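You operate a simulated robot arm through the tools that you are given. There is no shell and no other tool.

Carry out the task below with a simulated two-armed robot. There is one attempt and no reset: what you move stays moved.

TASK
Ready the new roll: post clamp to HOLD, lower bar free, brake dial to 5, brake off.
Fine: the saddle post's clamp handle goes to HOLD before the orange brake lever goes to FREE; the lower clamp bar's lever to FREE; the rest stays.

Only the result counts: the job must be done as asked and must still hold three seconds after the hand-in. Knocking over, shifting, dropping, spilling or breaking anything else fails it.

THE ROBOT
Two 6-joint arms with two-finger parallel grippers on one trunk that stands fixed in place. Base frame: the origin is at the foot of the trunk, x ahead of it, y to its left, z up. Lengths are in cm, angles in degrees, forces in N, time in s.
The left shoulder is at [28, 18.5, 115.5], the right one opposite. With the tool pointing down near the work surface each hand reaches from about 16 to 84 cm from the base axis, measured 20 degrees to its own side. Payload 1.57 kg a hand.
Tool frame (each hand has its own): the origin (TCP) lies between the finger pads and is the grasp point; the fingertips stand 3 cm ahead of it; z points along the fingers, y is the line along which they close. Largest opening 8 cm; finger width 1.7, thickness 1.2; the body of the gripper, 4 by 8.2 cm, starts 8 cm behind the TCP.
Orientation is that of the tool frame in the base frame, as a unit quaternion [x, y, z, w]. With the fingers straight down and closing along the base's y, the tool's x points along the base's -x, its y along +y and its z along -z.

THE INTERFACE
- The arms move only by the tool play_rows. It takes "left_targets", "right_targets" or both (then of equal length, played together; a hand with none holds still); each is a list of rows, each a list of 7 numbers: the gripper command, from -1 (shut) to 1 (fully open), values between in proportion, then the shift along the tool's x, y, z in units of 40 mm (1.0 is 40 mm), then the turn, a rotation vector about the tool's x, y, z in units of 5 degrees (1.0 is 5 degrees). In form: [[fingers, dx, dy, dz, ax, ay, az], ...]. A call has 1 to 20 rows; each row shifts and turns the commanded pose from where the row before left it, along the tool's axes as they then stand. A call with a number of a shift or a turn outside -1 to 1 is refused whole. Rows are played at 5 a second. More than 5 cm and 8.6 degrees between two rows, or a gripper value outside its range, and nothing of the call is played. Where a pose cannot be reached the arm comes as near as it can. A force on the tool above 40 N (or 10 N above the force at the start of the call, whichever is more), or a blocked arm, ends the call early, and 0.2 s more pass. The fingers move at their own pace (about 15.3 cm/s each) and stop on an object; they squeeze with about 37 N. The grip force told is the motor's: it shows also when the fingers shut on nothing. Time passes only in rows, and 0.2 s behind the last, so rows that do not move let the fingers close. It gives the time, the measured TCP pose, the force on the tool (base axes), the opening and the grip force at its end, in the units of the frame above (readings bear some noise), with the torque about the TCP (base axes, N m) and any sound that the robot's microphone picked up.
- Cameras (640 x 400 px; columns grow to the right, rows downward): "scene" is now at [20.23, 4.48, 160.52]; the picture's right is [0.67, -0.74, 0.00], its down [-0.55, -0.49, -0.68] and it looks along [0.50, 0.45, -0.74] (base axes); focal length 281 px, centre (320, 200). "left" rides on the left gripper at [7.2, 0.7, -12.2] in its tool frame; the picture's right is [-0.09, 1.00, 0.00], its down [-0.84, -0.08, -0.54] and it looks along [-0.54, -0.05, 0.84] (tool axes); focal length 238 px, centre (320, 200). "right" rides on the right gripper at [7.2, -0.7, -12.2] in its tool frame; the picture's right is [0.09, 1.00, 0.00], its down [-0.84, 0.08, -0.54] and it looks along [-0.54, 0.05, 0.84] (tool axes); focal length 238 px, centre (320, 200). There is no depth. A picture from a camera that has moved, and an enlarged one, comes with that camera's place and axes in the base frame and with its lens. The place of the scene camera against the robot may be out by one fixed shift of up to 2.5 cm in any direction.
- snapshot(camera): a new picture of that camera. It takes no simulated time.
- lift_body(by): slides the trunk up (or, below 0, down) by that many cm; the arms and the scene camera ride with it, the base frame stays. It gives what a move gives, with no picture.
- head_to(pan, tilt): turns the head with the scene camera to pan (to the left, within 86 degrees either way) and tilt (down, from -29 to 69), counted from straight ahead of the robot. It gives what a move gives.
- enlarge(camera, box): a new picture of the part [left, top, right, bottom] of that camera's present view, enlarged. It takes no simulated time.
- close_job(): hands the job in; it is judged then, once.

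Nothing tells you positions but the pictures and the camera data. Unless the task says otherwise, let go and move clear before handing in.

The tools are called as a command line: name --argument value ..., lists and objects as JSON in quotes. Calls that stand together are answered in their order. play_rows: Moves the arms, as the interface text tells. Its arguments: {"type":"object","properties":{"left_targets":{"type":"array","items":{"type":"array","items":{"type":"number"}}},"right_targets":{"type":"array","items":{"type":"array","items":{"type":"number"}}}},"required":[]} The other tools are called the same way: lift_body (by) slides the trunk up or down; head_to (pan, tilt) turns the head that bears the scene camera; snapshot (camera) takes a picture; enlarge (camera, box) takes an enlarged picture of a part of a camera's view; close_job () hands the job in.

At the start:

```text
t: 0.0
left_eef_pos: [38.45, 45.64, 127.6]
left_tcp_rot: [0.0, 1.0, 0.0, -0.001]
left_contact_force: [0.0, 0.1, -0.1]
left_wrist_torque: [0.02, 0.0, 0.0]
left_width: 8.02
left_gripper_force: 0.0
right_eef_pos: [60.9, -0.52, 123.26]
right_tcp_rot: [0.001, 1.0, 0.0, 0.0]
right_contact_force: [-0.1, -0.9, 0.3]
right_wrist_torque: [0.01, 0.0, 0.01]
right_width: 8.01
right_gripper_force: 0.0
trunk travel left (down, up): [-85.0, 14.0]
head pan, tilt: [41.9, 47.5]
```

scene: 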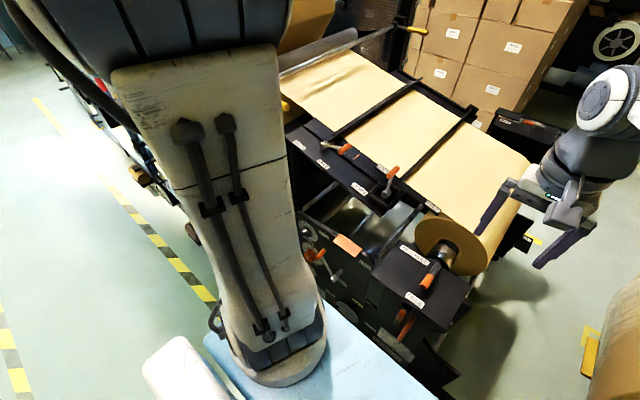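
right: 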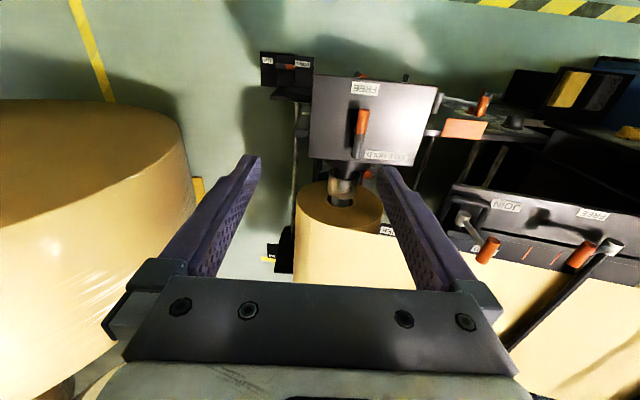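
left: 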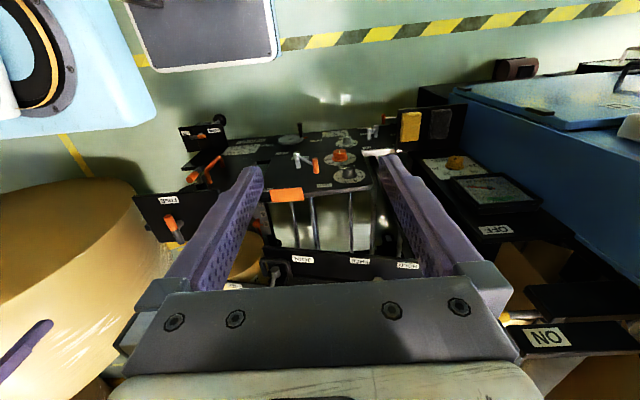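

I see a roll-splicing stand with a saddle post plate (FREE/HOLD), clamp bars with orange levers, a panel with dials, and an orange brake lever. I'll look closely at each part before moving anything.

enlarge --camera "right" --box '[240, 30, 460, 230]'

enlarge --camera "right" --box '[420, 50, 640, 290]'

enlarge --camera "left" --box '[130, 90, 420, 300]'

enlarge --camera "scene" --box '[280, 120, 480, 380]'

enlarge --camera "left" --box '[360, 80, 640, 380]'

```text
2.00 times, centred on (350, 130) of right
camera zoom: at [53.65, -1.07, 135.31], right [-0.09, 1.0, 0.0], down [0.84, 0.08, 0.54], along [0.54, 0.05, -0.84], focal length 477 px, centre (260, 340)
```

zoom: 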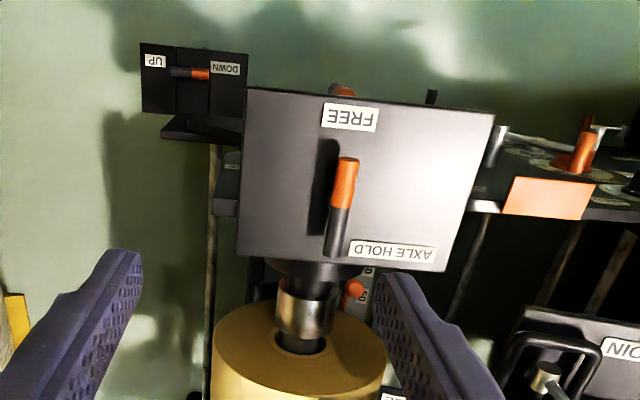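

```text
1.67 times, centred on (530, 170) of right
camera zoom: at [53.65, -1.07, 135.31], right [-0.09, 1.0, 0.0], down [0.84, 0.08, 0.54], along [0.54, 0.05, -0.84], focal length 397 px, centre (-30, 250)
```

zoom: 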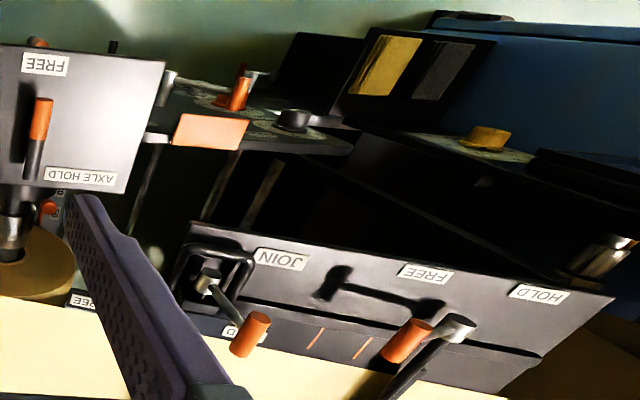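

```text
1.90 times, centred on (275, 195) of left
camera zoom: at [31.26, 46.18, 139.7], right [0.09, 1.0, 0.0], down [0.84, -0.08, 0.54], along [0.54, -0.05, -0.84], focal length 454 px, centre (406, 210)
```

zoom: 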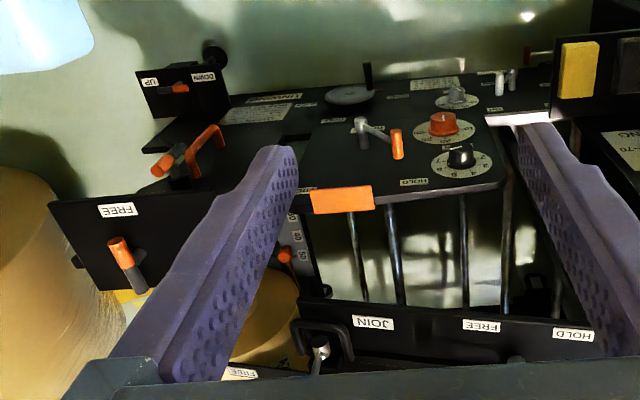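

```text
1.54 times, centred on (380, 250) of scene
camera zoom: at [20.23, 4.48, 160.52], right [0.67, -0.74, 0.0], down [-0.55, -0.49, -0.68], along [0.5, 0.45, -0.74], focal length 432 px, centre (228, 123)
```

zoom: 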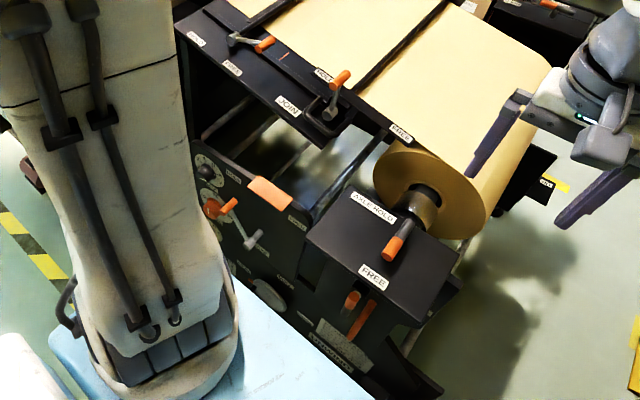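

```text
1.33 times, centred on (500, 230) of left
camera zoom: at [31.26, 46.18, 139.7], right [0.09, 1.0, 0.0], down [0.84, -0.08, 0.54], along [0.54, -0.05, -0.84], focal length 318 px, centre (80, 160)
```

zoom: 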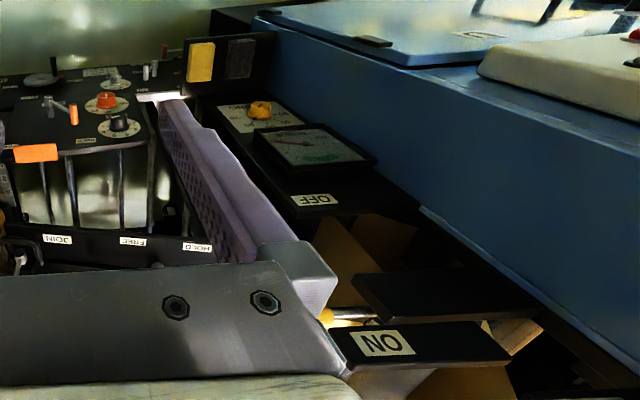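

The machine's front panel faces me: a plate with FREE / AXLE HOLD, a lower panel with dials, a clamp-bar strip with HOLD/FREE/JOIN, and a UP/DOWN lever. I'll turn the head for other views before planning.

head_to --pan 10 --tilt 60

snapshot --camera "scene"

```text
t: 1.0
left_eef_pos: [38.44, 45.61, 127.54]
left_tcp_rot: [0.0, 1.0, 0.0, 0.0]
left_contact_force: [0.1, -0.2, 0.0]
left_wrist_torque: [0.0, 0.02, -0.03]
left_width: 8.0
left_gripper_force: 0.0
right_eef_pos: [60.77, -0.52, 123.21]
right_tcp_rot: [0.0, 1.0, 0.0, 0.0]
right_contact_force: [-0.7, 0.8, -0.9]
right_wrist_torque: [-0.02, -0.01, 0.01]
right_width: 8.01
right_gripper_force: 0.1
trunk travel left (down, up): [-85.0, 14.0]
head pan, tilt: [10.0, 60.0]
```

```text
taken
camera scene: at [20.9, 0.35, 158.93], right [0.17, -0.98, 0.0], down [-0.85, -0.15, -0.5], along [0.49, 0.09, -0.87], focal length 281 px, centre (320, 200)
```

scene: 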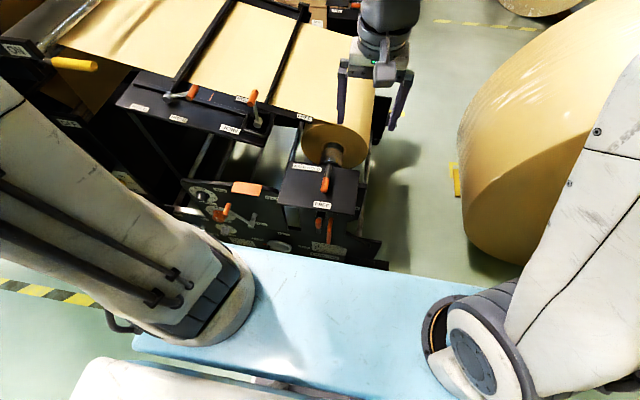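

enlarge --camera "scene" --box '[160, 80, 400, 280]'

enlarge --camera "scene" --box '[0, 0, 240, 180]'

enlarge --camera "scene" --box '[180, 160, 310, 260]'

```text
2.00 times, centred on (280, 180) of scene
camera zoom: at [20.9, 0.35, 158.93], right [0.17, -0.98, 0.0], down [-0.85, -0.15, -0.5], along [0.49, 0.09, -0.87], focal length 562 px, centre (400, 240)
```

zoom: 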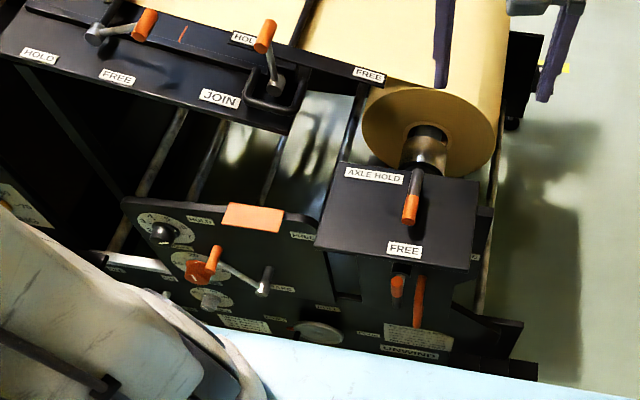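

```text
2.22 times, centred on (120, 90) of scene
camera zoom: at [20.9, 0.35, 158.93], right [0.17, -0.98, 0.0], down [-0.85, -0.15, -0.5], along [0.49, 0.09, -0.87], focal length 624 px, centre (764, 444)
```

zoom: 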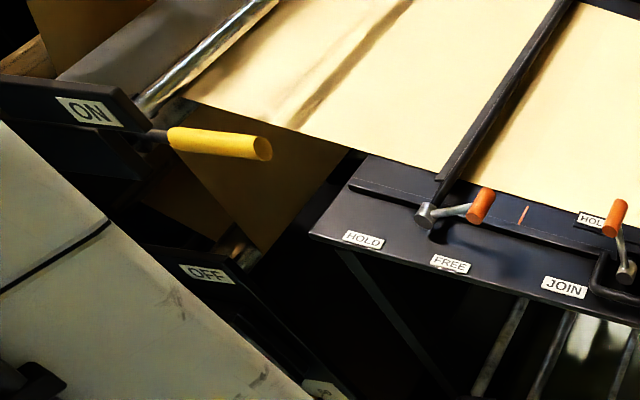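

```text
4.00 times, centred on (245, 210) of scene
camera zoom: at [20.9, 0.35, 158.93], right [0.17, -0.98, 0.0], down [-0.85, -0.15, -0.5], along [0.49, 0.09, -0.87], focal length 1123 px, centre (620, 160)
```

zoom: 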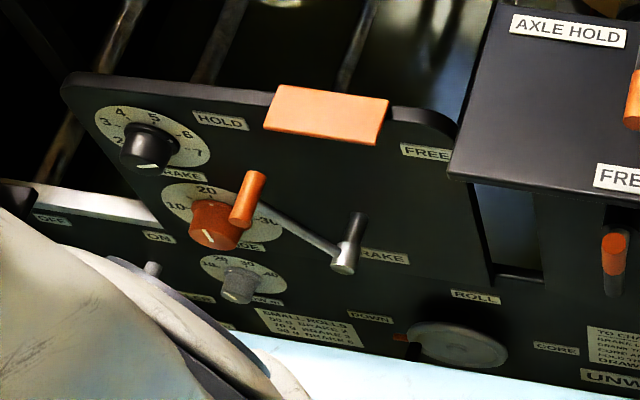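

The saddle plate lever is around [63, 7.5, 91], the brake dial around [65, 52, 72], and the two bar levers near [80, 30, 106] and [80, 48, 105]. I'll slide the right hand left at its current height, for a closer wrist view of the bar levers.

play_rows --right_targets '[[1, 0, 1, 0, 0, 0, 0], [1, 0, 1, 0, 0, 0, 0], [1, 0, 1, 0, 0, 0, 0], [1, 0, 1, 0, 0, 0, 0], [1, 0, 1, 0, 0, 0, 0], [1, 0, 0, 0, 0, 0, 0]]'

snapshot --camera "right"

enlarge --camera "right" --box '[200, 80, 480, 280]'

```text
t: 2.4
left_eef_pos: [38.35, 45.65, 127.52]
left_tcp_rot: [-0.001, 1.0, 0.0, -0.001]
left_contact_force: [0.0, 0.2, 0.0]
left_wrist_torque: [0.01, 0.02, 0.03]
left_width: 7.99
left_gripper_force: 0.1
right_eef_pos: [60.87, 19.51, 123.28]
right_tcp_rot: [0.0, 1.0, 0.0, -0.001]
right_contact_force: [0.1, -0.3, -1.5]
right_wrist_torque: [0.01, 0.04, 0.0]
right_width: 8.0
right_gripper_force: 0.1
trunk travel left (down, up): [-85.0, 14.0]
head pan, tilt: [10.0, 60.0]
```

```text
taken
camera right: at [53.64, 18.97, 135.29], right [-0.09, 1.0, 0.0], down [0.84, 0.08, 0.54], along [0.54, 0.05, -0.84], focal length 238 px, centre (320, 200)
```

right: 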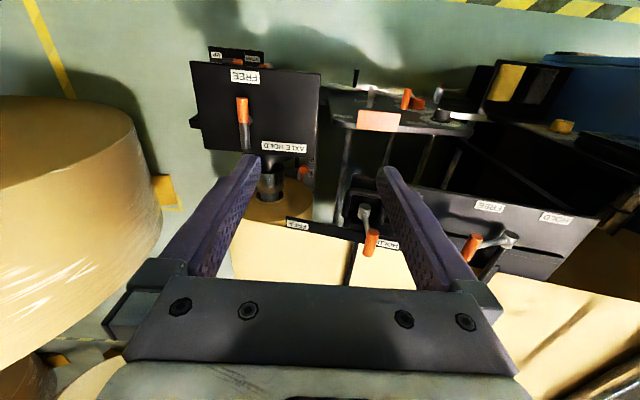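

```text
2.00 times, centred on (340, 180) of right
camera zoom: at [53.64, 18.97, 135.29], right [-0.09, 1.0, 0.0], down [0.84, 0.08, 0.54], along [0.54, 0.05, -0.84], focal length 477 px, centre (280, 240)
```

zoom: 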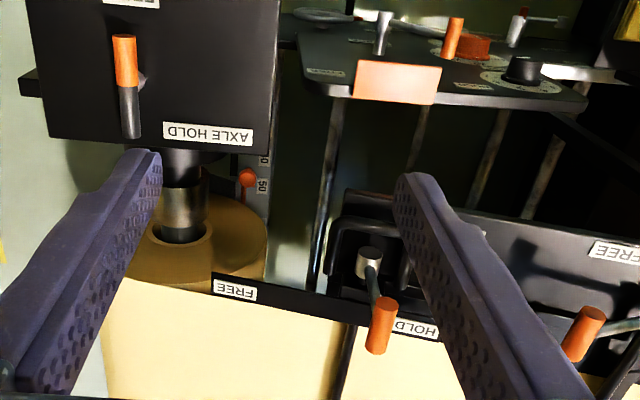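

The near lever (lower bar, by the roll) has its pivot near [80.6, 30.7, 96] with the grip standing above it. I'll lower the right hand a little and tilt it forward so its camera sees the levers nearly straight on.

play_rows --right_targets '[[1, 0.5, 0, 0.8, 0, -1, 0], [1, 0.5, 0, 0.8, 0, -1, 0], [1, 0.5, 0, 0.8, 0, -1, 0], [1, 0, 0, 0, 0, -1, 0], [1, 0, 0, 0, 0, -1, 0], [1, 0, 0, 0, 0, -1, 0], [1, 0, 0, 0, 0, -1, 0], [1, 0, 0, 0, 0, -1, 0], [1, 0, 0, 0, 0, 0, 0]]'

snapshot --camera "right"

enlarge --camera "right" --box '[200, 40, 560, 260]'

```text
t: 4.4
left_eef_pos: [38.44, 45.59, 127.42]
left_tcp_rot: [0.0, 1.0, 0.001, 0.0]
left_contact_force: [0.3, 0.0, -0.1]
left_wrist_torque: [0.01, 0.01, 0.01]
left_width: 7.99
left_gripper_force: 0.1
right_eef_pos: [55.78, 19.69, 113.09]
right_tcp_rot: [0.0, 0.94, 0.0, 0.342]
right_contact_force: [0.4, 0.0, 0.8]
right_wrist_torque: [-0.02, -0.01, 0.02]
right_width: 7.99
right_gripper_force: 0.2
trunk travel left (down, up): [-85.0, 14.0]
head pan, tilt: [10.0, 60.0]
```

```text
taken
camera right: at [42.38, 18.95, 117.82], right [-0.07, 1.0, -0.06], down [0.29, 0.08, 0.95], along [0.95, 0.05, -0.3], focal length 238 px, centre (320, 200)
```

right: 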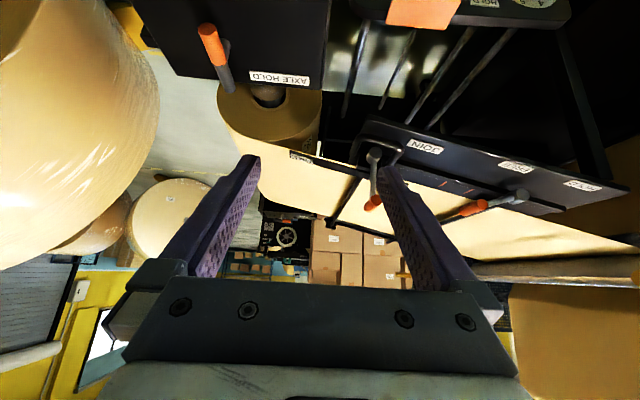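

```text
1.78 times, centred on (380, 150) of right
camera zoom: at [42.38, 18.95, 117.82], right [-0.07, 1.0, -0.06], down [0.29, 0.08, 0.95], along [0.95, 0.05, -0.3], focal length 424 px, centre (213, 289)
```

zoom: 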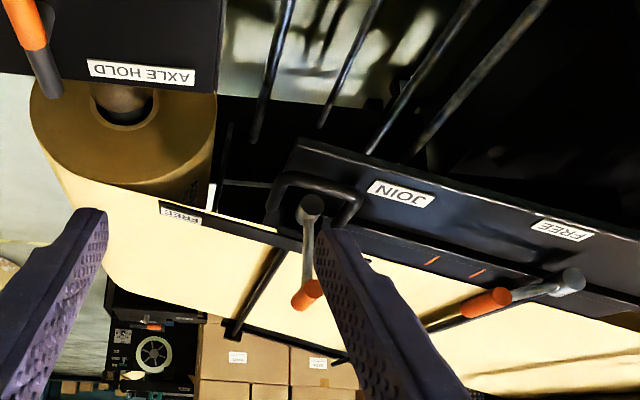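

Upside-down in this view, the lower-bar lever stands straight up from its hub and the upper-bar lever lies toward the robot's right. I'll shift the right hand to center on the lower-bar lever for a closer look at its labels.

play_rows --right_targets '[[1, 0, 1, 0, 0, 0, 0], [1, 0, 1, 0, 0, 0, 0], [1, 0, 1, 0, 0, 0, 0], [1, 0, 0, 0, 0, 0, 0]]'

enlarge --camera "right" --box '[180, 80, 420, 230]'

enlarge --camera "right" --box '[340, 100, 580, 250]'

```text
t: 5.4
left_eef_pos: [38.49, 45.73, 127.46]
left_tcp_rot: [0.0, 1.0, 0.0, -0.001]
left_contact_force: [-0.2, -0.2, -0.5]
left_wrist_torque: [0.01, 0.0, -0.01]
left_width: 7.97
left_gripper_force: 0.2
right_eef_pos: [55.8, 31.65, 112.96]
right_tcp_rot: [0.0, 0.94, 0.0, 0.342]
right_contact_force: [-0.4, 0.1, 0.6]
right_wrist_torque: [0.02, -0.01, -0.02]
right_width: 8.0
right_gripper_force: 0.0
trunk travel left (down, up): [-85.0, 14.0]
head pan, tilt: [10.0, 60.0]
```

```text
2.67 times, centred on (300, 155) of right
camera zoom: at [42.37, 30.98, 117.71], right [-0.07, 1.0, -0.06], down [0.29, 0.08, 0.95], along [0.95, 0.05, -0.3], focal length 636 px, centre (373, 320)
```

zoom: 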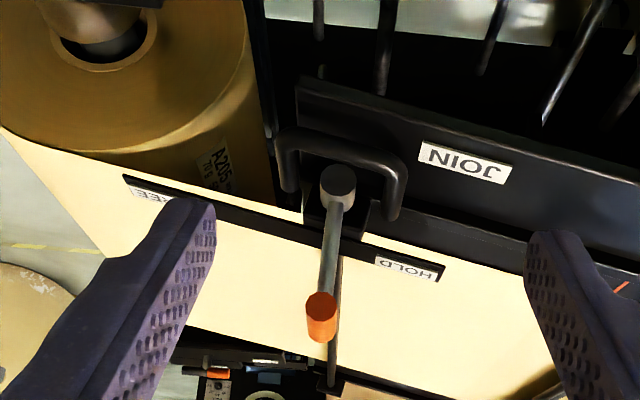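

```text
2.67 times, centred on (460, 175) of right
camera zoom: at [42.37, 30.98, 117.71], right [-0.07, 1.0, -0.06], down [0.29, 0.08, 0.95], along [0.95, 0.05, -0.3], focal length 636 px, centre (-53, 267)
```

zoom: 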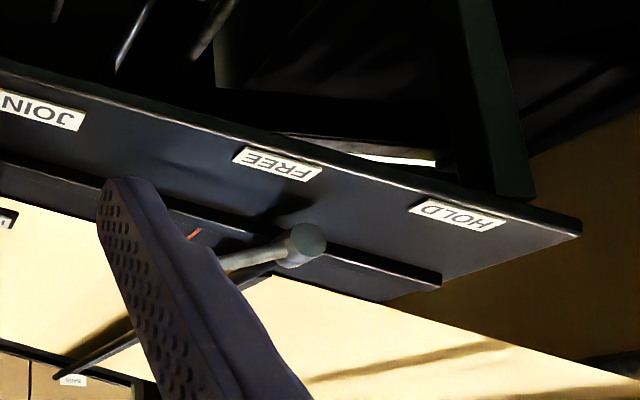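

The lower bar's strip reads FREE (robot's right) and HOLD (left); its lever stands at the HOLD side. I'll enlarge the scene view further, to find the lever's axis direction.

enlarge --camera "scene" --box '[150, 75, 260, 145]'

enlarge --camera "scene" --box '[230, 75, 340, 145]'

enlarge --camera "scene" --box '[270, 140, 390, 250]'

enlarge --camera "left" --box '[120, 100, 280, 220]'

```text
5.71 times, centred on (205, 110) of scene
camera zoom: at [20.9, 0.38, 158.92], right [0.17, -0.98, 0.0], down [-0.85, -0.15, -0.5], along [0.49, 0.09, -0.87], focal length 1605 px, centre (977, 714)
```

zoom: 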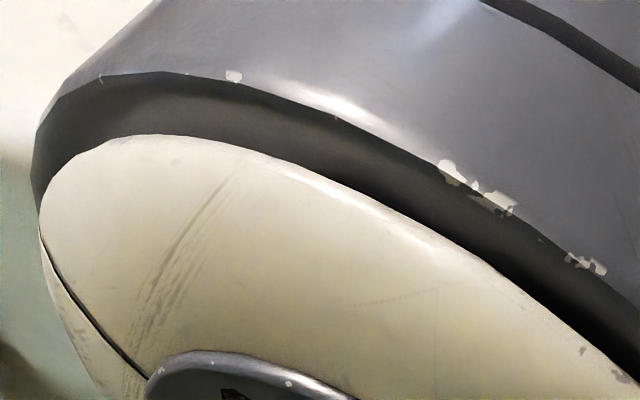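

```text
5.71 times, centred on (285, 110) of scene
camera zoom: at [20.9, 0.38, 158.92], right [0.17, -0.98, 0.0], down [-0.85, -0.15, -0.5], along [0.49, 0.09, -0.87], focal length 1605 px, centre (520, 714)
```

zoom: 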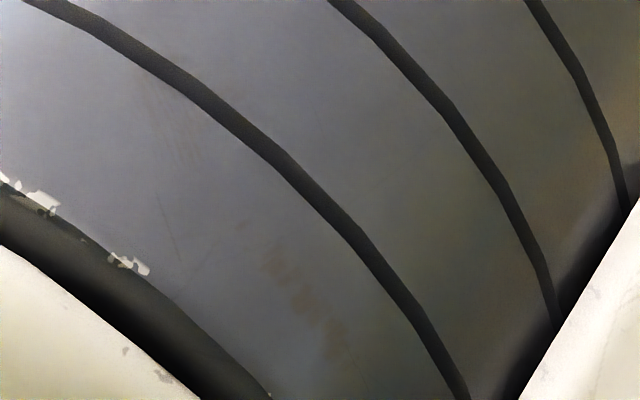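

```text
3.64 times, centred on (330, 195) of scene
camera zoom: at [20.9, 0.38, 158.92], right [0.17, -0.98, 0.0], down [-0.85, -0.15, -0.5], along [0.49, 0.09, -0.87], focal length 1021 px, centre (284, 218)
```

zoom: 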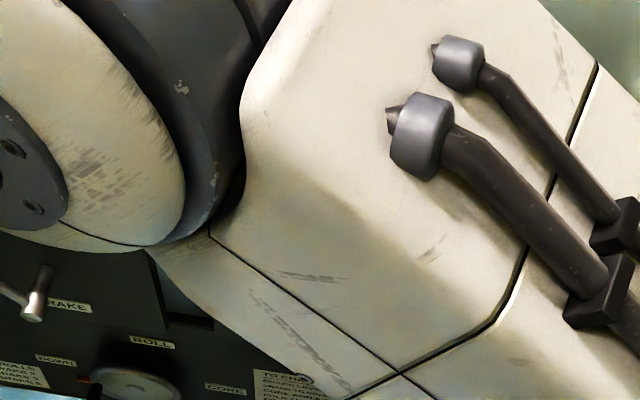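

```text
3.33 times, centred on (200, 160) of left
camera zoom: at [31.27, 46.21, 139.69], right [0.09, 1.0, 0.0], down [0.84, -0.08, 0.54], along [0.54, -0.05, -0.84], focal length 794 px, centre (720, 333)
```

zoom: 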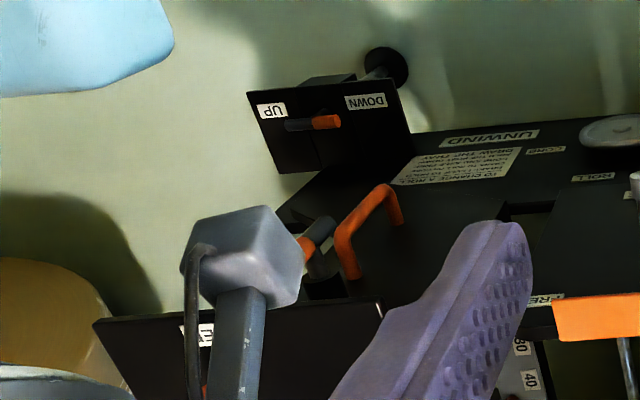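

The right arm now hides the scene view. I'll bring the right hand back to the right, and lower and tilt the left hand so its camera faces the front panel.

play_rows --left_targets '[[1, 0, 0, 1, 0, 0, 0], [1, 0, 0, 1, 0, 0, 0], [1, 0, 0, 1, 0, 0, 0], [1, 0, 0, 1, 0, 0, 0], [1, 0, 0, 1, 0, 0, 0], [1, 0.5, 0, 0, 0, -1, 0], [1, 0.5, 0, 0, 0, -1, 0], [1, 0.5, 0, 0, 0, -1, 0], [1, 0, 0, 0, 0, -1, 0], [1, 0, 0, 0, 0, -1, 0], [1, 0, 0, 0, 0, -1, 0], [1, 0, 0, 0, 0, 0, 0]]' --right_targets '[[1, 0, -1, 0, 0, 0, 0], [1, 0, -1, 0, 0, 0, 0], [1, 0, -1, 0, 0, 0, 0], [1, 0, -1, 0, 0, 0, 0], [1, 0, -1, 0, 0, 0, 0], [1, 0, -1, 0, 0, 0, 0], [1, 0, -1, 0, 0, 0, 0], [1, 0, -1, 0, 0, 0, 0], [1, 0, -1, 0, 0, 0, 0], [1, 0, -1, 0, 0, 0, 0], [1, 0, -1, 0, 0, 0, 0], [1, 0, 0, 0, 0, 0, 0]]'

snapshot --camera "left"

snapshot --camera "scene"

snapshot --camera "right"

```text
t: 8.0
left_eef_pos: [32.52, 45.45, 107.08]
left_tcp_rot: [0.0, 0.966, 0.0, 0.259]
left_contact_force: [-0.2, 0.2, 0.2]
left_wrist_torque: [0.0, -0.02, 0.05]
left_width: 7.99
left_gripper_force: 0.0
right_eef_pos: [62.57, -6.19, 115.79]
right_tcp_rot: [0.0, 0.94, 0.0, 0.341]
right_contact_force: [-0.4, 0.3, -0.1]
right_wrist_torque: [-0.01, 0.05, 0.03]
right_width: 8.02
right_gripper_force: 0.1
right hand out of reach, approached as far as the arm can: row 8, 9, 10, 11
trunk travel left (down, up): [-85.0, 14.0]
head pan, tilt: [10.0, 60.0]
```

```text
taken
camera left: at [20.15, 46.15, 113.96], right [0.08, 1.0, 0.05], down [0.45, -0.08, 0.89], along [0.89, -0.05, -0.46], focal length 238 px, centre (320, 200)
```

left: 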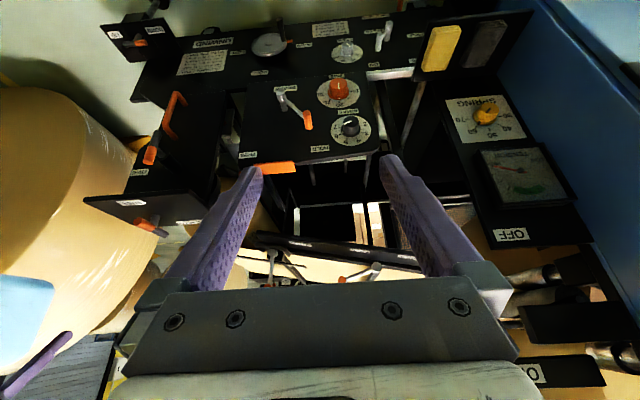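

```text
taken
camera scene: at [20.89, 0.33, 158.93], right [0.17, -0.98, 0.0], down [-0.85, -0.15, -0.5], along [0.49, 0.09, -0.87], focal length 281 px, centre (320, 200)
```

scene: 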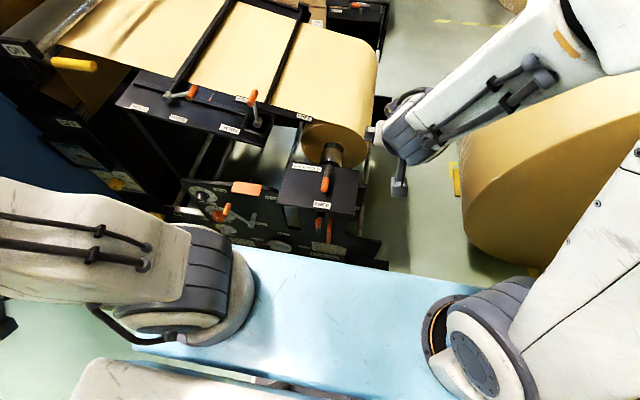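

```text
taken
camera right: at [49.25, -6.8, 120.43], right [-0.07, 1.0, -0.06], down [0.29, 0.08, 0.95], along [0.95, 0.05, -0.3], focal length 238 px, centre (320, 200)
```

right: 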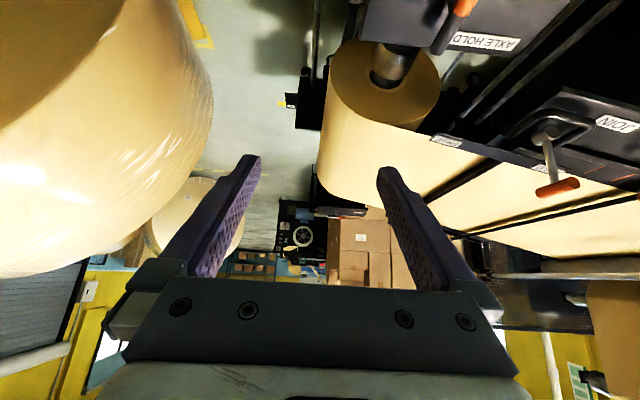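

The views are clearer now. I'll enlarge the panel, the saddle handle and the bar levers.

enlarge --camera "left" --box '[220, 10, 430, 180]'

enlarge --camera "left" --box '[80, 10, 290, 240]'

enlarge --camera "scene" --box '[220, 80, 320, 140]'

enlarge --camera "scene" --box '[280, 140, 390, 260]'

enlarge --camera "right" --box '[420, 80, 640, 220]'

enlarge --camera "left" --box '[240, 200, 420, 300]'

```text
2.35 times, centred on (325, 95) of left
camera zoom: at [20.15, 46.15, 113.96], right [0.08, 1.0, 0.05], down [0.45, -0.08, 0.89], along [0.89, -0.05, -0.46], focal length 561 px, centre (308, 447)
```

zoom: 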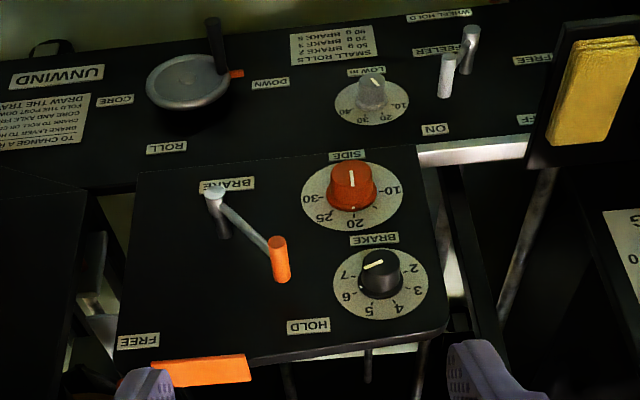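

```text
1.74 times, centred on (185, 125) of left
camera zoom: at [20.15, 46.15, 113.96], right [0.08, 1.0, 0.05], down [0.45, -0.08, 0.89], along [0.89, -0.05, -0.46], focal length 414 px, centre (555, 330)
```

zoom: 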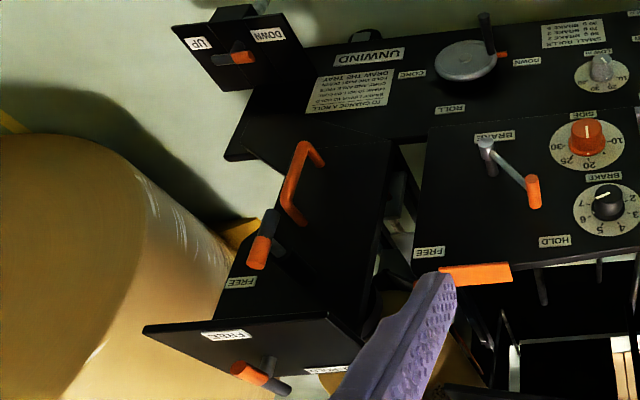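

```text
6.40 times, centred on (270, 110) of scene
camera zoom: at [20.89, 0.33, 158.93], right [0.17, -0.98, 0.0], down [-0.85, -0.15, -0.5], along [0.49, 0.09, -0.87], focal length 1797 px, centre (640, 776)
```

zoom: 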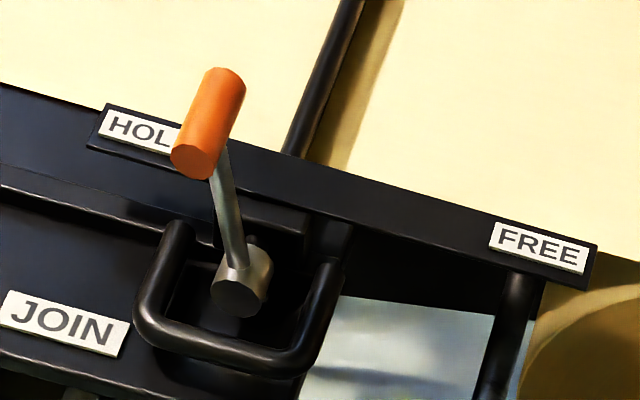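

```text
3.33 times, centred on (335, 200) of scene
camera zoom: at [20.89, 0.33, 158.93], right [0.17, -0.98, 0.0], down [-0.85, -0.15, -0.5], along [0.49, 0.09, -0.87], focal length 936 px, centre (270, 200)
```

zoom: 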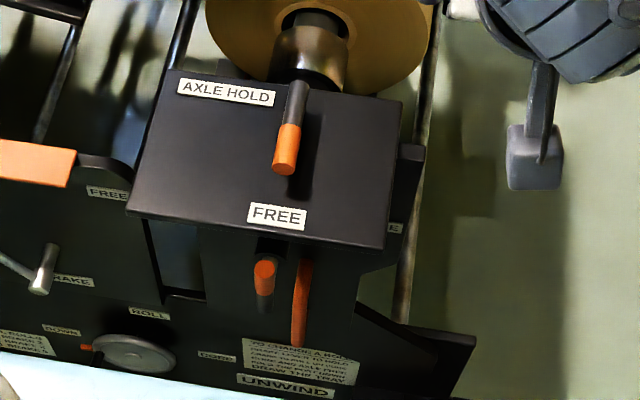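

```text
2.86 times, centred on (530, 150) of right
camera zoom: at [49.25, -6.8, 120.43], right [-0.07, 1.0, -0.06], down [0.29, 0.08, 0.95], along [0.95, 0.05, -0.3], focal length 681 px, centre (-280, 343)
```

zoom: 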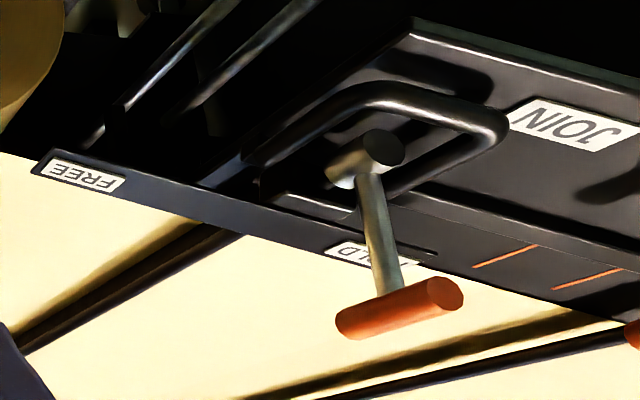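

```text
3.56 times, centred on (330, 250) of left
camera zoom: at [20.15, 46.15, 113.96], right [0.08, 1.0, 0.05], down [0.45, -0.08, 0.89], along [0.89, -0.05, -0.46], focal length 848 px, centre (284, 22)
```

zoom: 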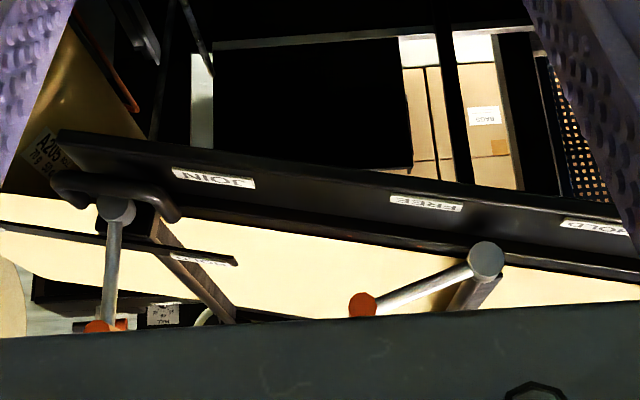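

There are two handles near the saddle: one on the top plate (AXLE HOLD / FREE) and one on the vertical face below, near another FREE label. I must read the instruction text and the labels before choosing.

enlarge --camera "left" --box '[165, 30, 245, 85]'

enlarge --camera "left" --box '[90, 120, 220, 240]'

enlarge --camera "scene" --box '[300, 200, 360, 260]'

enlarge --camera "left" --box '[320, 100, 400, 155]'

```text
7.27 times, centred on (205, 58) of left
camera zoom: at [20.15, 46.15, 113.96], right [0.08, 1.0, 0.05], down [0.45, -0.08, 0.89], along [0.89, -0.05, -0.46], focal length 1734 px, centre (1156, 1236)
```

zoom: 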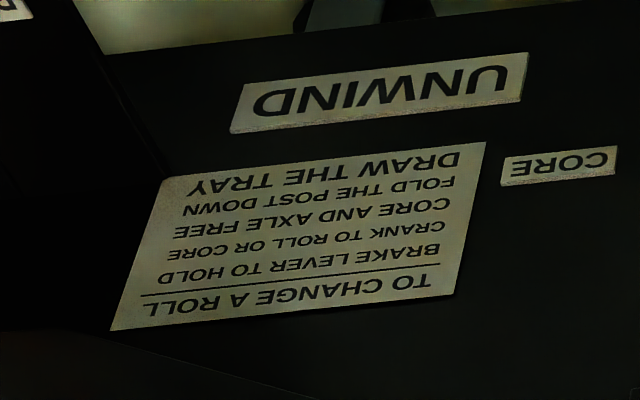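

```text
3.33 times, centred on (155, 180) of left
camera zoom: at [20.15, 46.15, 113.96], right [0.08, 1.0, 0.05], down [0.45, -0.08, 0.89], along [0.89, -0.05, -0.46], focal length 794 px, centre (870, 267)
```

zoom: 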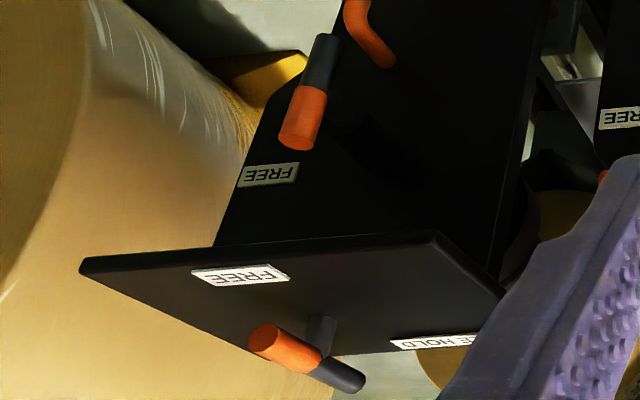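

```text
6.67 times, centred on (330, 230) of scene
camera zoom: at [20.89, 0.33, 158.93], right [0.17, -0.98, 0.0], down [-0.85, -0.15, -0.5], along [0.49, 0.09, -0.87], focal length 1872 px, centre (253, 0)
```

zoom: 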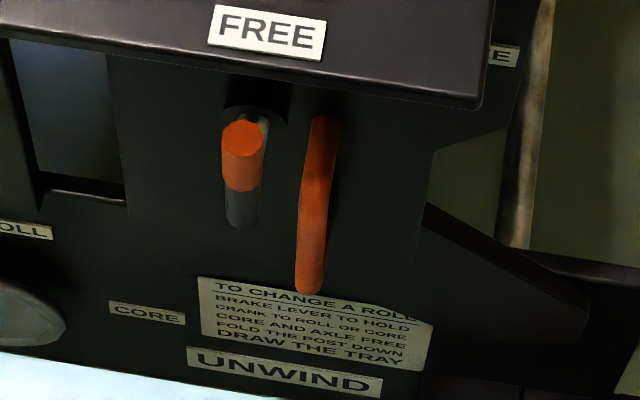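

```text
7.27 times, centred on (360, 128) of left
camera zoom: at [20.15, 46.15, 113.96], right [0.08, 1.0, 0.05], down [0.45, -0.08, 0.89], along [0.89, -0.05, -0.46], focal length 1734 px, centre (29, 727)
```

zoom: 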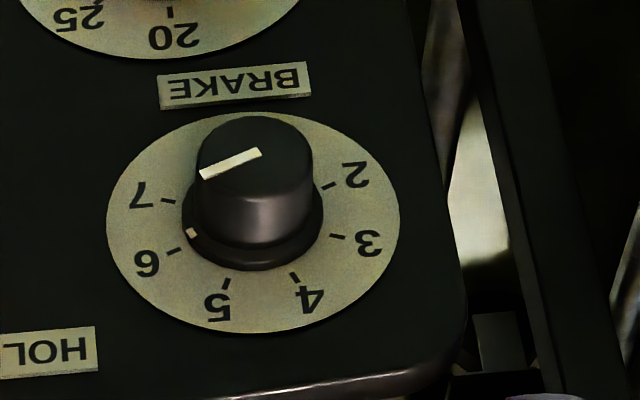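

The plate reads "TO CHANGE A ROLL: brake lever to HOLD, crank to ROLL or CORE, core and axle FREE, fold the post down, draw the tray". The brake dial's pointer is at about 6. I'll bring the right hand back and lower it, fingers down, for a frontal look at the saddle post's handles.

play_rows --right_targets '[[1, 0, 0, -0.3, 0, 1, 0], [1, 0, 0, -0.3, 0, 1, 0], [1, 0, 0, -0.3, 0, 1, 0], [1, 0, 0, 0, 0, 1, 0], [1, 0, 0, 0, 0, 1, 0], [1, 0, 0, 0, 0, 1, 0], [1, 0, 0, 0, 0, 1, 0], [1, 0, 0, 0, 0, 1, 0], [1, 1, 0, 0, 0, 0, 0], [1, 1, 0, 0, 0, 0, 0], [1, 1, 0, 0, 0, 0, 0], [1, 1, 0, 0, 0, 0, 0], [1, 1, 0.5, 0, 0, 0, 0], [1, 1, 0.5, 0, 0, 0, 0], [1, 0, 0, 0, 0, 0, 0]]'

snapshot --camera "right"

snapshot --camera "scene"

```text
t: 11.2
left_eef_pos: [32.38, 45.54, 107.1]
left_tcp_rot: [0.0, 0.966, 0.0, 0.259]
left_contact_force: [-0.2, 0.4, 0.0]
left_wrist_torque: [-0.03, -0.02, 0.01]
left_width: 7.97
left_gripper_force: 0.1
right_eef_pos: [36.76, -1.75, 119.21]
right_tcp_rot: [0.0, 1.0, -0.001, -0.001]
right_contact_force: [0.0, 0.4, -0.2]
right_wrist_torque: [-0.03, -0.01, 0.0]
right_width: 8.0
right_gripper_force: 0.0
right hand out of reach, approached as far as the arm can: row 14
trunk travel left (down, up): [-85.0, 14.0]
head pan, tilt: [10.0, 60.0]
```

```text
taken
camera right: at [29.44, -2.34, 131.2], right [-0.09, 1.0, 0.0], down [0.84, 0.08, 0.54], along [0.54, 0.05, -0.84], focal length 238 px, centre (320, 200)
```

right: 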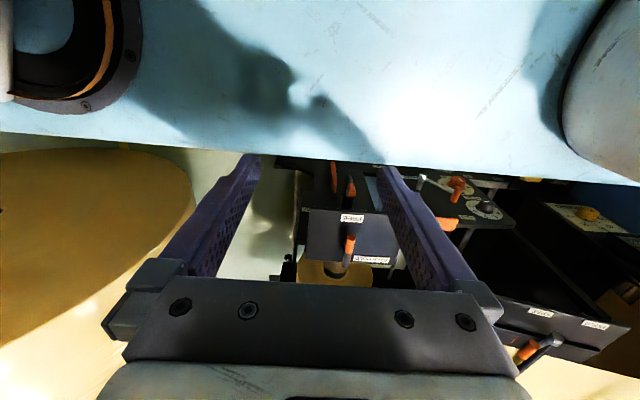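

```text
taken
camera scene: at [20.88, 0.35, 158.93], right [0.17, -0.98, 0.0], down [-0.85, -0.15, -0.5], along [0.49, 0.09, -0.87], focal length 281 px, centre (320, 200)
```

scene: 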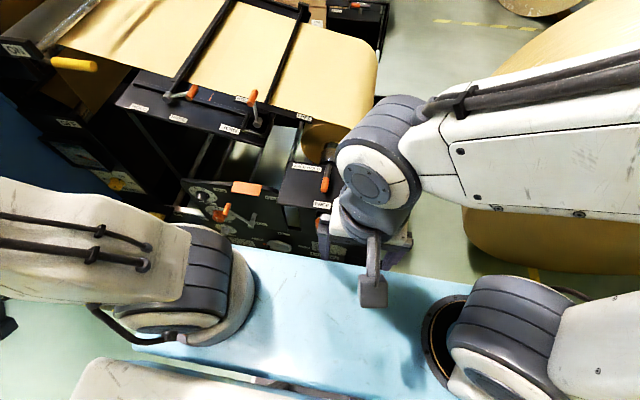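

The light-blue beam below the right hand is the robot's own shoulder beam, so I won't go down there. I'll lower the left hand, turning its camera toward the saddle post, for a low view of the post's front face.

play_rows --left_targets '[[1, 0.25, 0, 0.433, 0.5, 0, 0.866], [1, 0.25, 0, 0.433, 0.5, 0, 0.866], [1, 0.25, 0, 0.433, 0.5, 0, 0.866], [1, 0.25, 0, 0.433, 0.5, 0, 0.866], [1, 0.25, 0, 0.433, 0.5, 0, 0.866], [1, 0.25, 0, 0.433, 0.5, 0, 0.866], [1, 0.25, 0, 0.433, 0.5, 0, 0.866], [1, 0, 0, 0, 0, -1, 0], [1, 0, 0, 0, 0, -1, 0], [1, 0, 0, 0, 0, -1, 0], [1, 0, 0, 0, 0, -1, 0], [1, 0, 0, 0, 0, 0, 0]]'

snapshot --camera "left"

```text
t: 13.8
left_eef_pos: [32.39, 46.57, 93.59]
left_tcp_rot: [0.271, 0.864, -0.131, 0.403]
left_contact_force: [-1.2, -1.0, 0.7]
left_wrist_torque: [0.0, -0.04, 0.0]
left_width: 8.01
left_gripper_force: 0.0
left hand out of reach, approached as far as the arm can: row 6, 7
right_eef_pos: [36.68, -1.7, 119.09]
right_tcp_rot: [0.0, 1.0, -0.001, -0.002]
right_contact_force: [0.1, 0.8, 0.0]
right_wrist_torque: [0.0, 0.0, -0.02]
right_width: 8.0
right_gripper_force: 0.1
trunk travel left (down, up): [-85.0, 14.0]
head pan, tilt: [10.0, 60.0]
```

```text
taken
camera left: at [21.36, 55.1, 95.86], right [0.62, 0.78, 0.06], down [0.06, -0.13, 0.99], along [0.78, -0.61, -0.13], focal length 238 px, centre (320, 200)
```

left: 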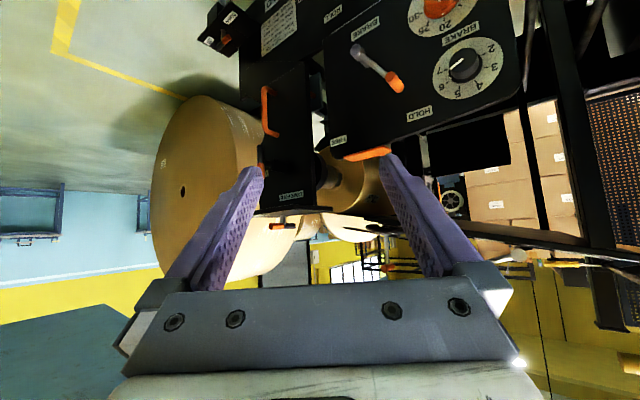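

enlarge --camera "left" --box '[220, 60, 340, 240]'

enlarge --camera "left" --box '[320, 10, 530, 170]'

enlarge --camera "left" --box '[230, 140, 330, 240]'

```text
2.22 times, centred on (280, 150) of left
camera zoom: at [21.36, 55.1, 95.86], right [0.62, 0.78, 0.06], down [0.06, -0.13, 0.99], along [0.78, -0.61, -0.13], focal length 530 px, centre (409, 311)
```

zoom: 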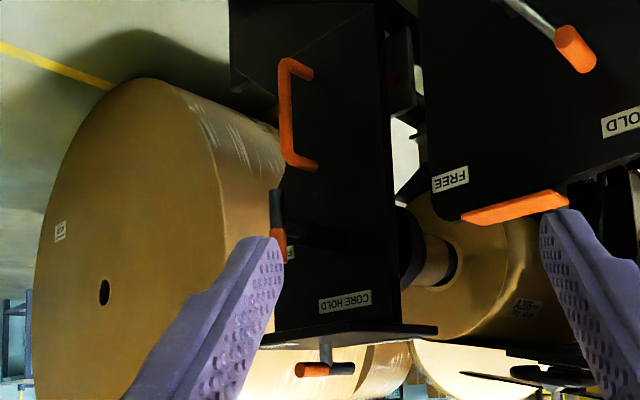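

```text
2.50 times, centred on (425, 90) of left
camera zoom: at [21.36, 55.1, 95.86], right [0.62, 0.78, 0.06], down [0.06, -0.13, 0.99], along [0.78, -0.61, -0.13], focal length 596 px, centre (58, 475)
```

zoom: 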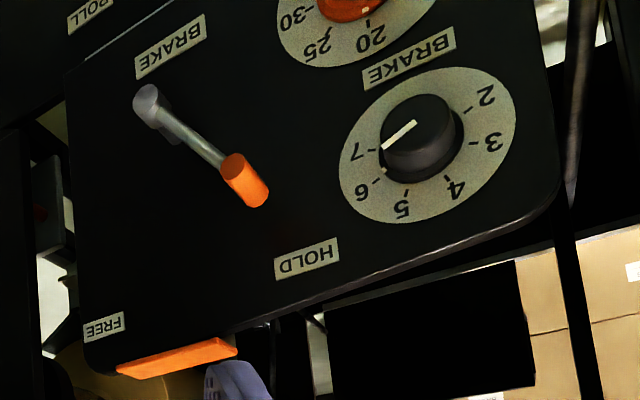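

```text
4.00 times, centred on (280, 190) of left
camera zoom: at [21.36, 55.1, 95.86], right [0.62, 0.78, 0.06], down [0.06, -0.13, 0.99], along [0.78, -0.61, -0.13], focal length 953 px, centre (480, 240)
```

zoom: 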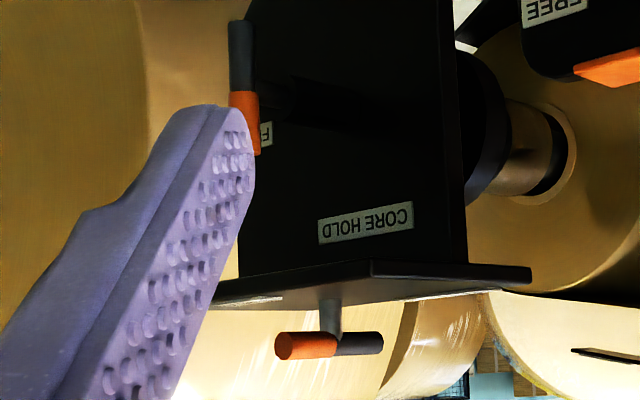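

The post's front face carries a CORE HOLD / FREE handle; the top plate carries AXLE HOLD / FREE. I'll move the left camera closer to check the core handle's present state and what it sits on.

play_rows --left_targets '[[1, -0.39, -0.225, 0.67, 0.38, 0, 0.32], [1, -0.39, -0.225, 0.67, 0.38, 0, 0.32], [1, -0.39, -0.225, 0.67, 0.38, 0, 0.32], [1, -0.39, -0.225, 0.67, 0.38, 0, 0.32], [1, 0, 0, 0, 0, 0, 0]]'

snapshot --camera "left"

enlarge --camera "left" --box '[220, 30, 420, 240]'

```text
t: 15.0
left_eef_pos: [40.05, 44.34, 94.49]
left_tcp_rot: [0.344, 0.838, -0.168, 0.388]
left_contact_force: [-0.2, -0.1, 0.6]
left_wrist_torque: [0.0, -0.02, 0.0]
left_width: 8.0
left_gripper_force: 0.0
left hand out of reach, approached as far as the arm can: row 1, 2, 3, 4
right_eef_pos: [36.75, -1.83, 119.11]
right_tcp_rot: [0.0, 1.0, -0.001, -0.001]
right_contact_force: [0.0, 0.2, -0.1]
right_wrist_torque: [-0.03, 0.0, -0.02]
right_width: 7.98
right_gripper_force: 0.0
trunk travel left (down, up): [-85.0, 14.0]
head pan, tilt: [10.0, 60.0]
```

```text
taken
camera left: at [30.69, 54.64, 96.74], right [0.75, 0.66, 0.06], down [0.04, -0.13, 0.99], along [0.66, -0.74, -0.13], focal length 238 px, centre (320, 200)
```

left: 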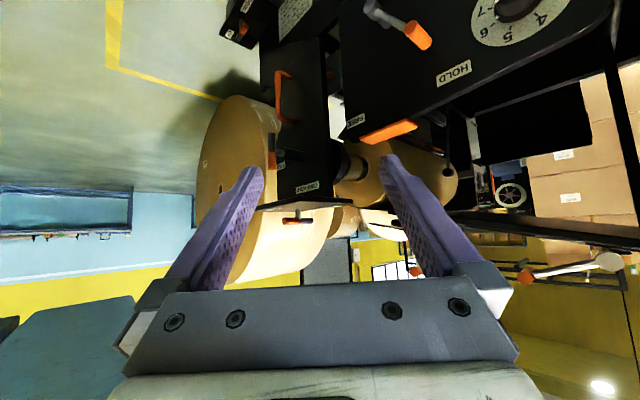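

```text
1.90 times, centred on (320, 135) of left
camera zoom: at [30.69, 54.64, 96.74], right [0.75, 0.66, 0.06], down [0.04, -0.13, 0.99], along [0.66, -0.74, -0.13], focal length 454 px, centre (320, 324)
```

zoom: 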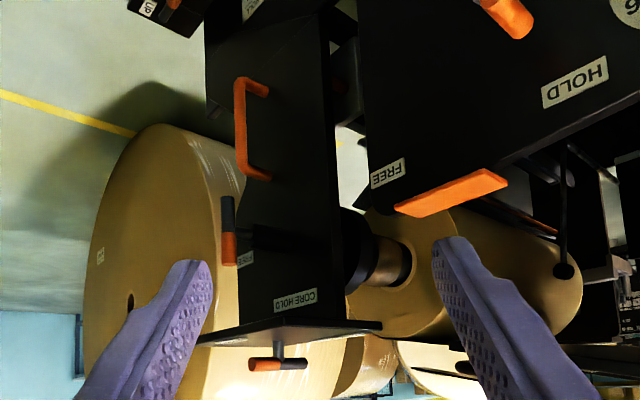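

Triangulating from two left views, the front face is about x = 66, with CORE HOLD above the core handle (now pointing up) and FREE to its right. I'll enlarge once more to confirm the core handle is already at HOLD.

enlarge --camera "left" --box '[255, 120, 335, 230]'

enlarge --camera "left" --box '[330, 0, 560, 150]'

```text
3.64 times, centred on (295, 175) of left
camera zoom: at [30.69, 54.64, 96.74], right [0.75, 0.66, 0.06], down [0.04, -0.13, 0.99], along [0.66, -0.74, -0.13], focal length 867 px, centre (411, 291)
```

zoom: 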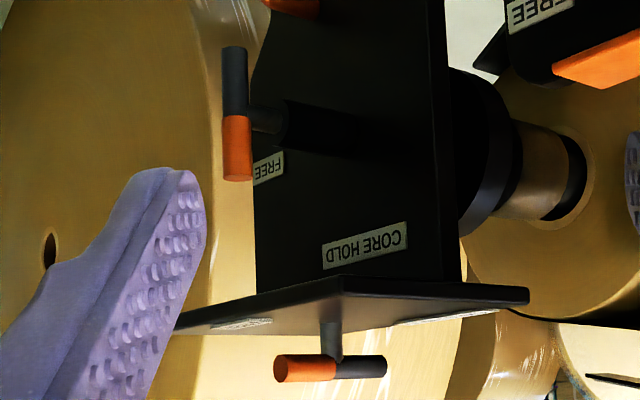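

```text
2.67 times, centred on (445, 75) of left
camera zoom: at [30.69, 54.64, 96.74], right [0.75, 0.66, 0.06], down [0.04, -0.13, 0.99], along [0.66, -0.74, -0.13], focal length 636 px, centre (-13, 533)
```

zoom: 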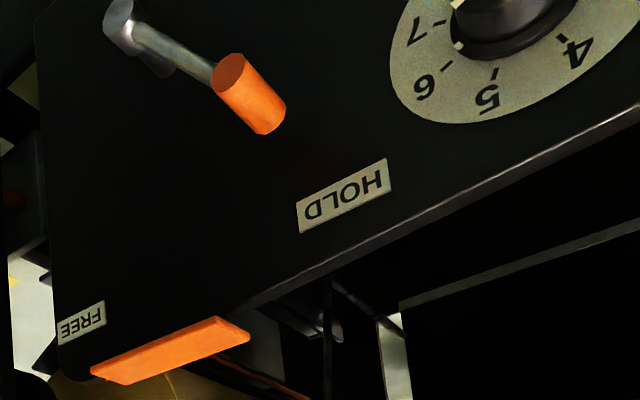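

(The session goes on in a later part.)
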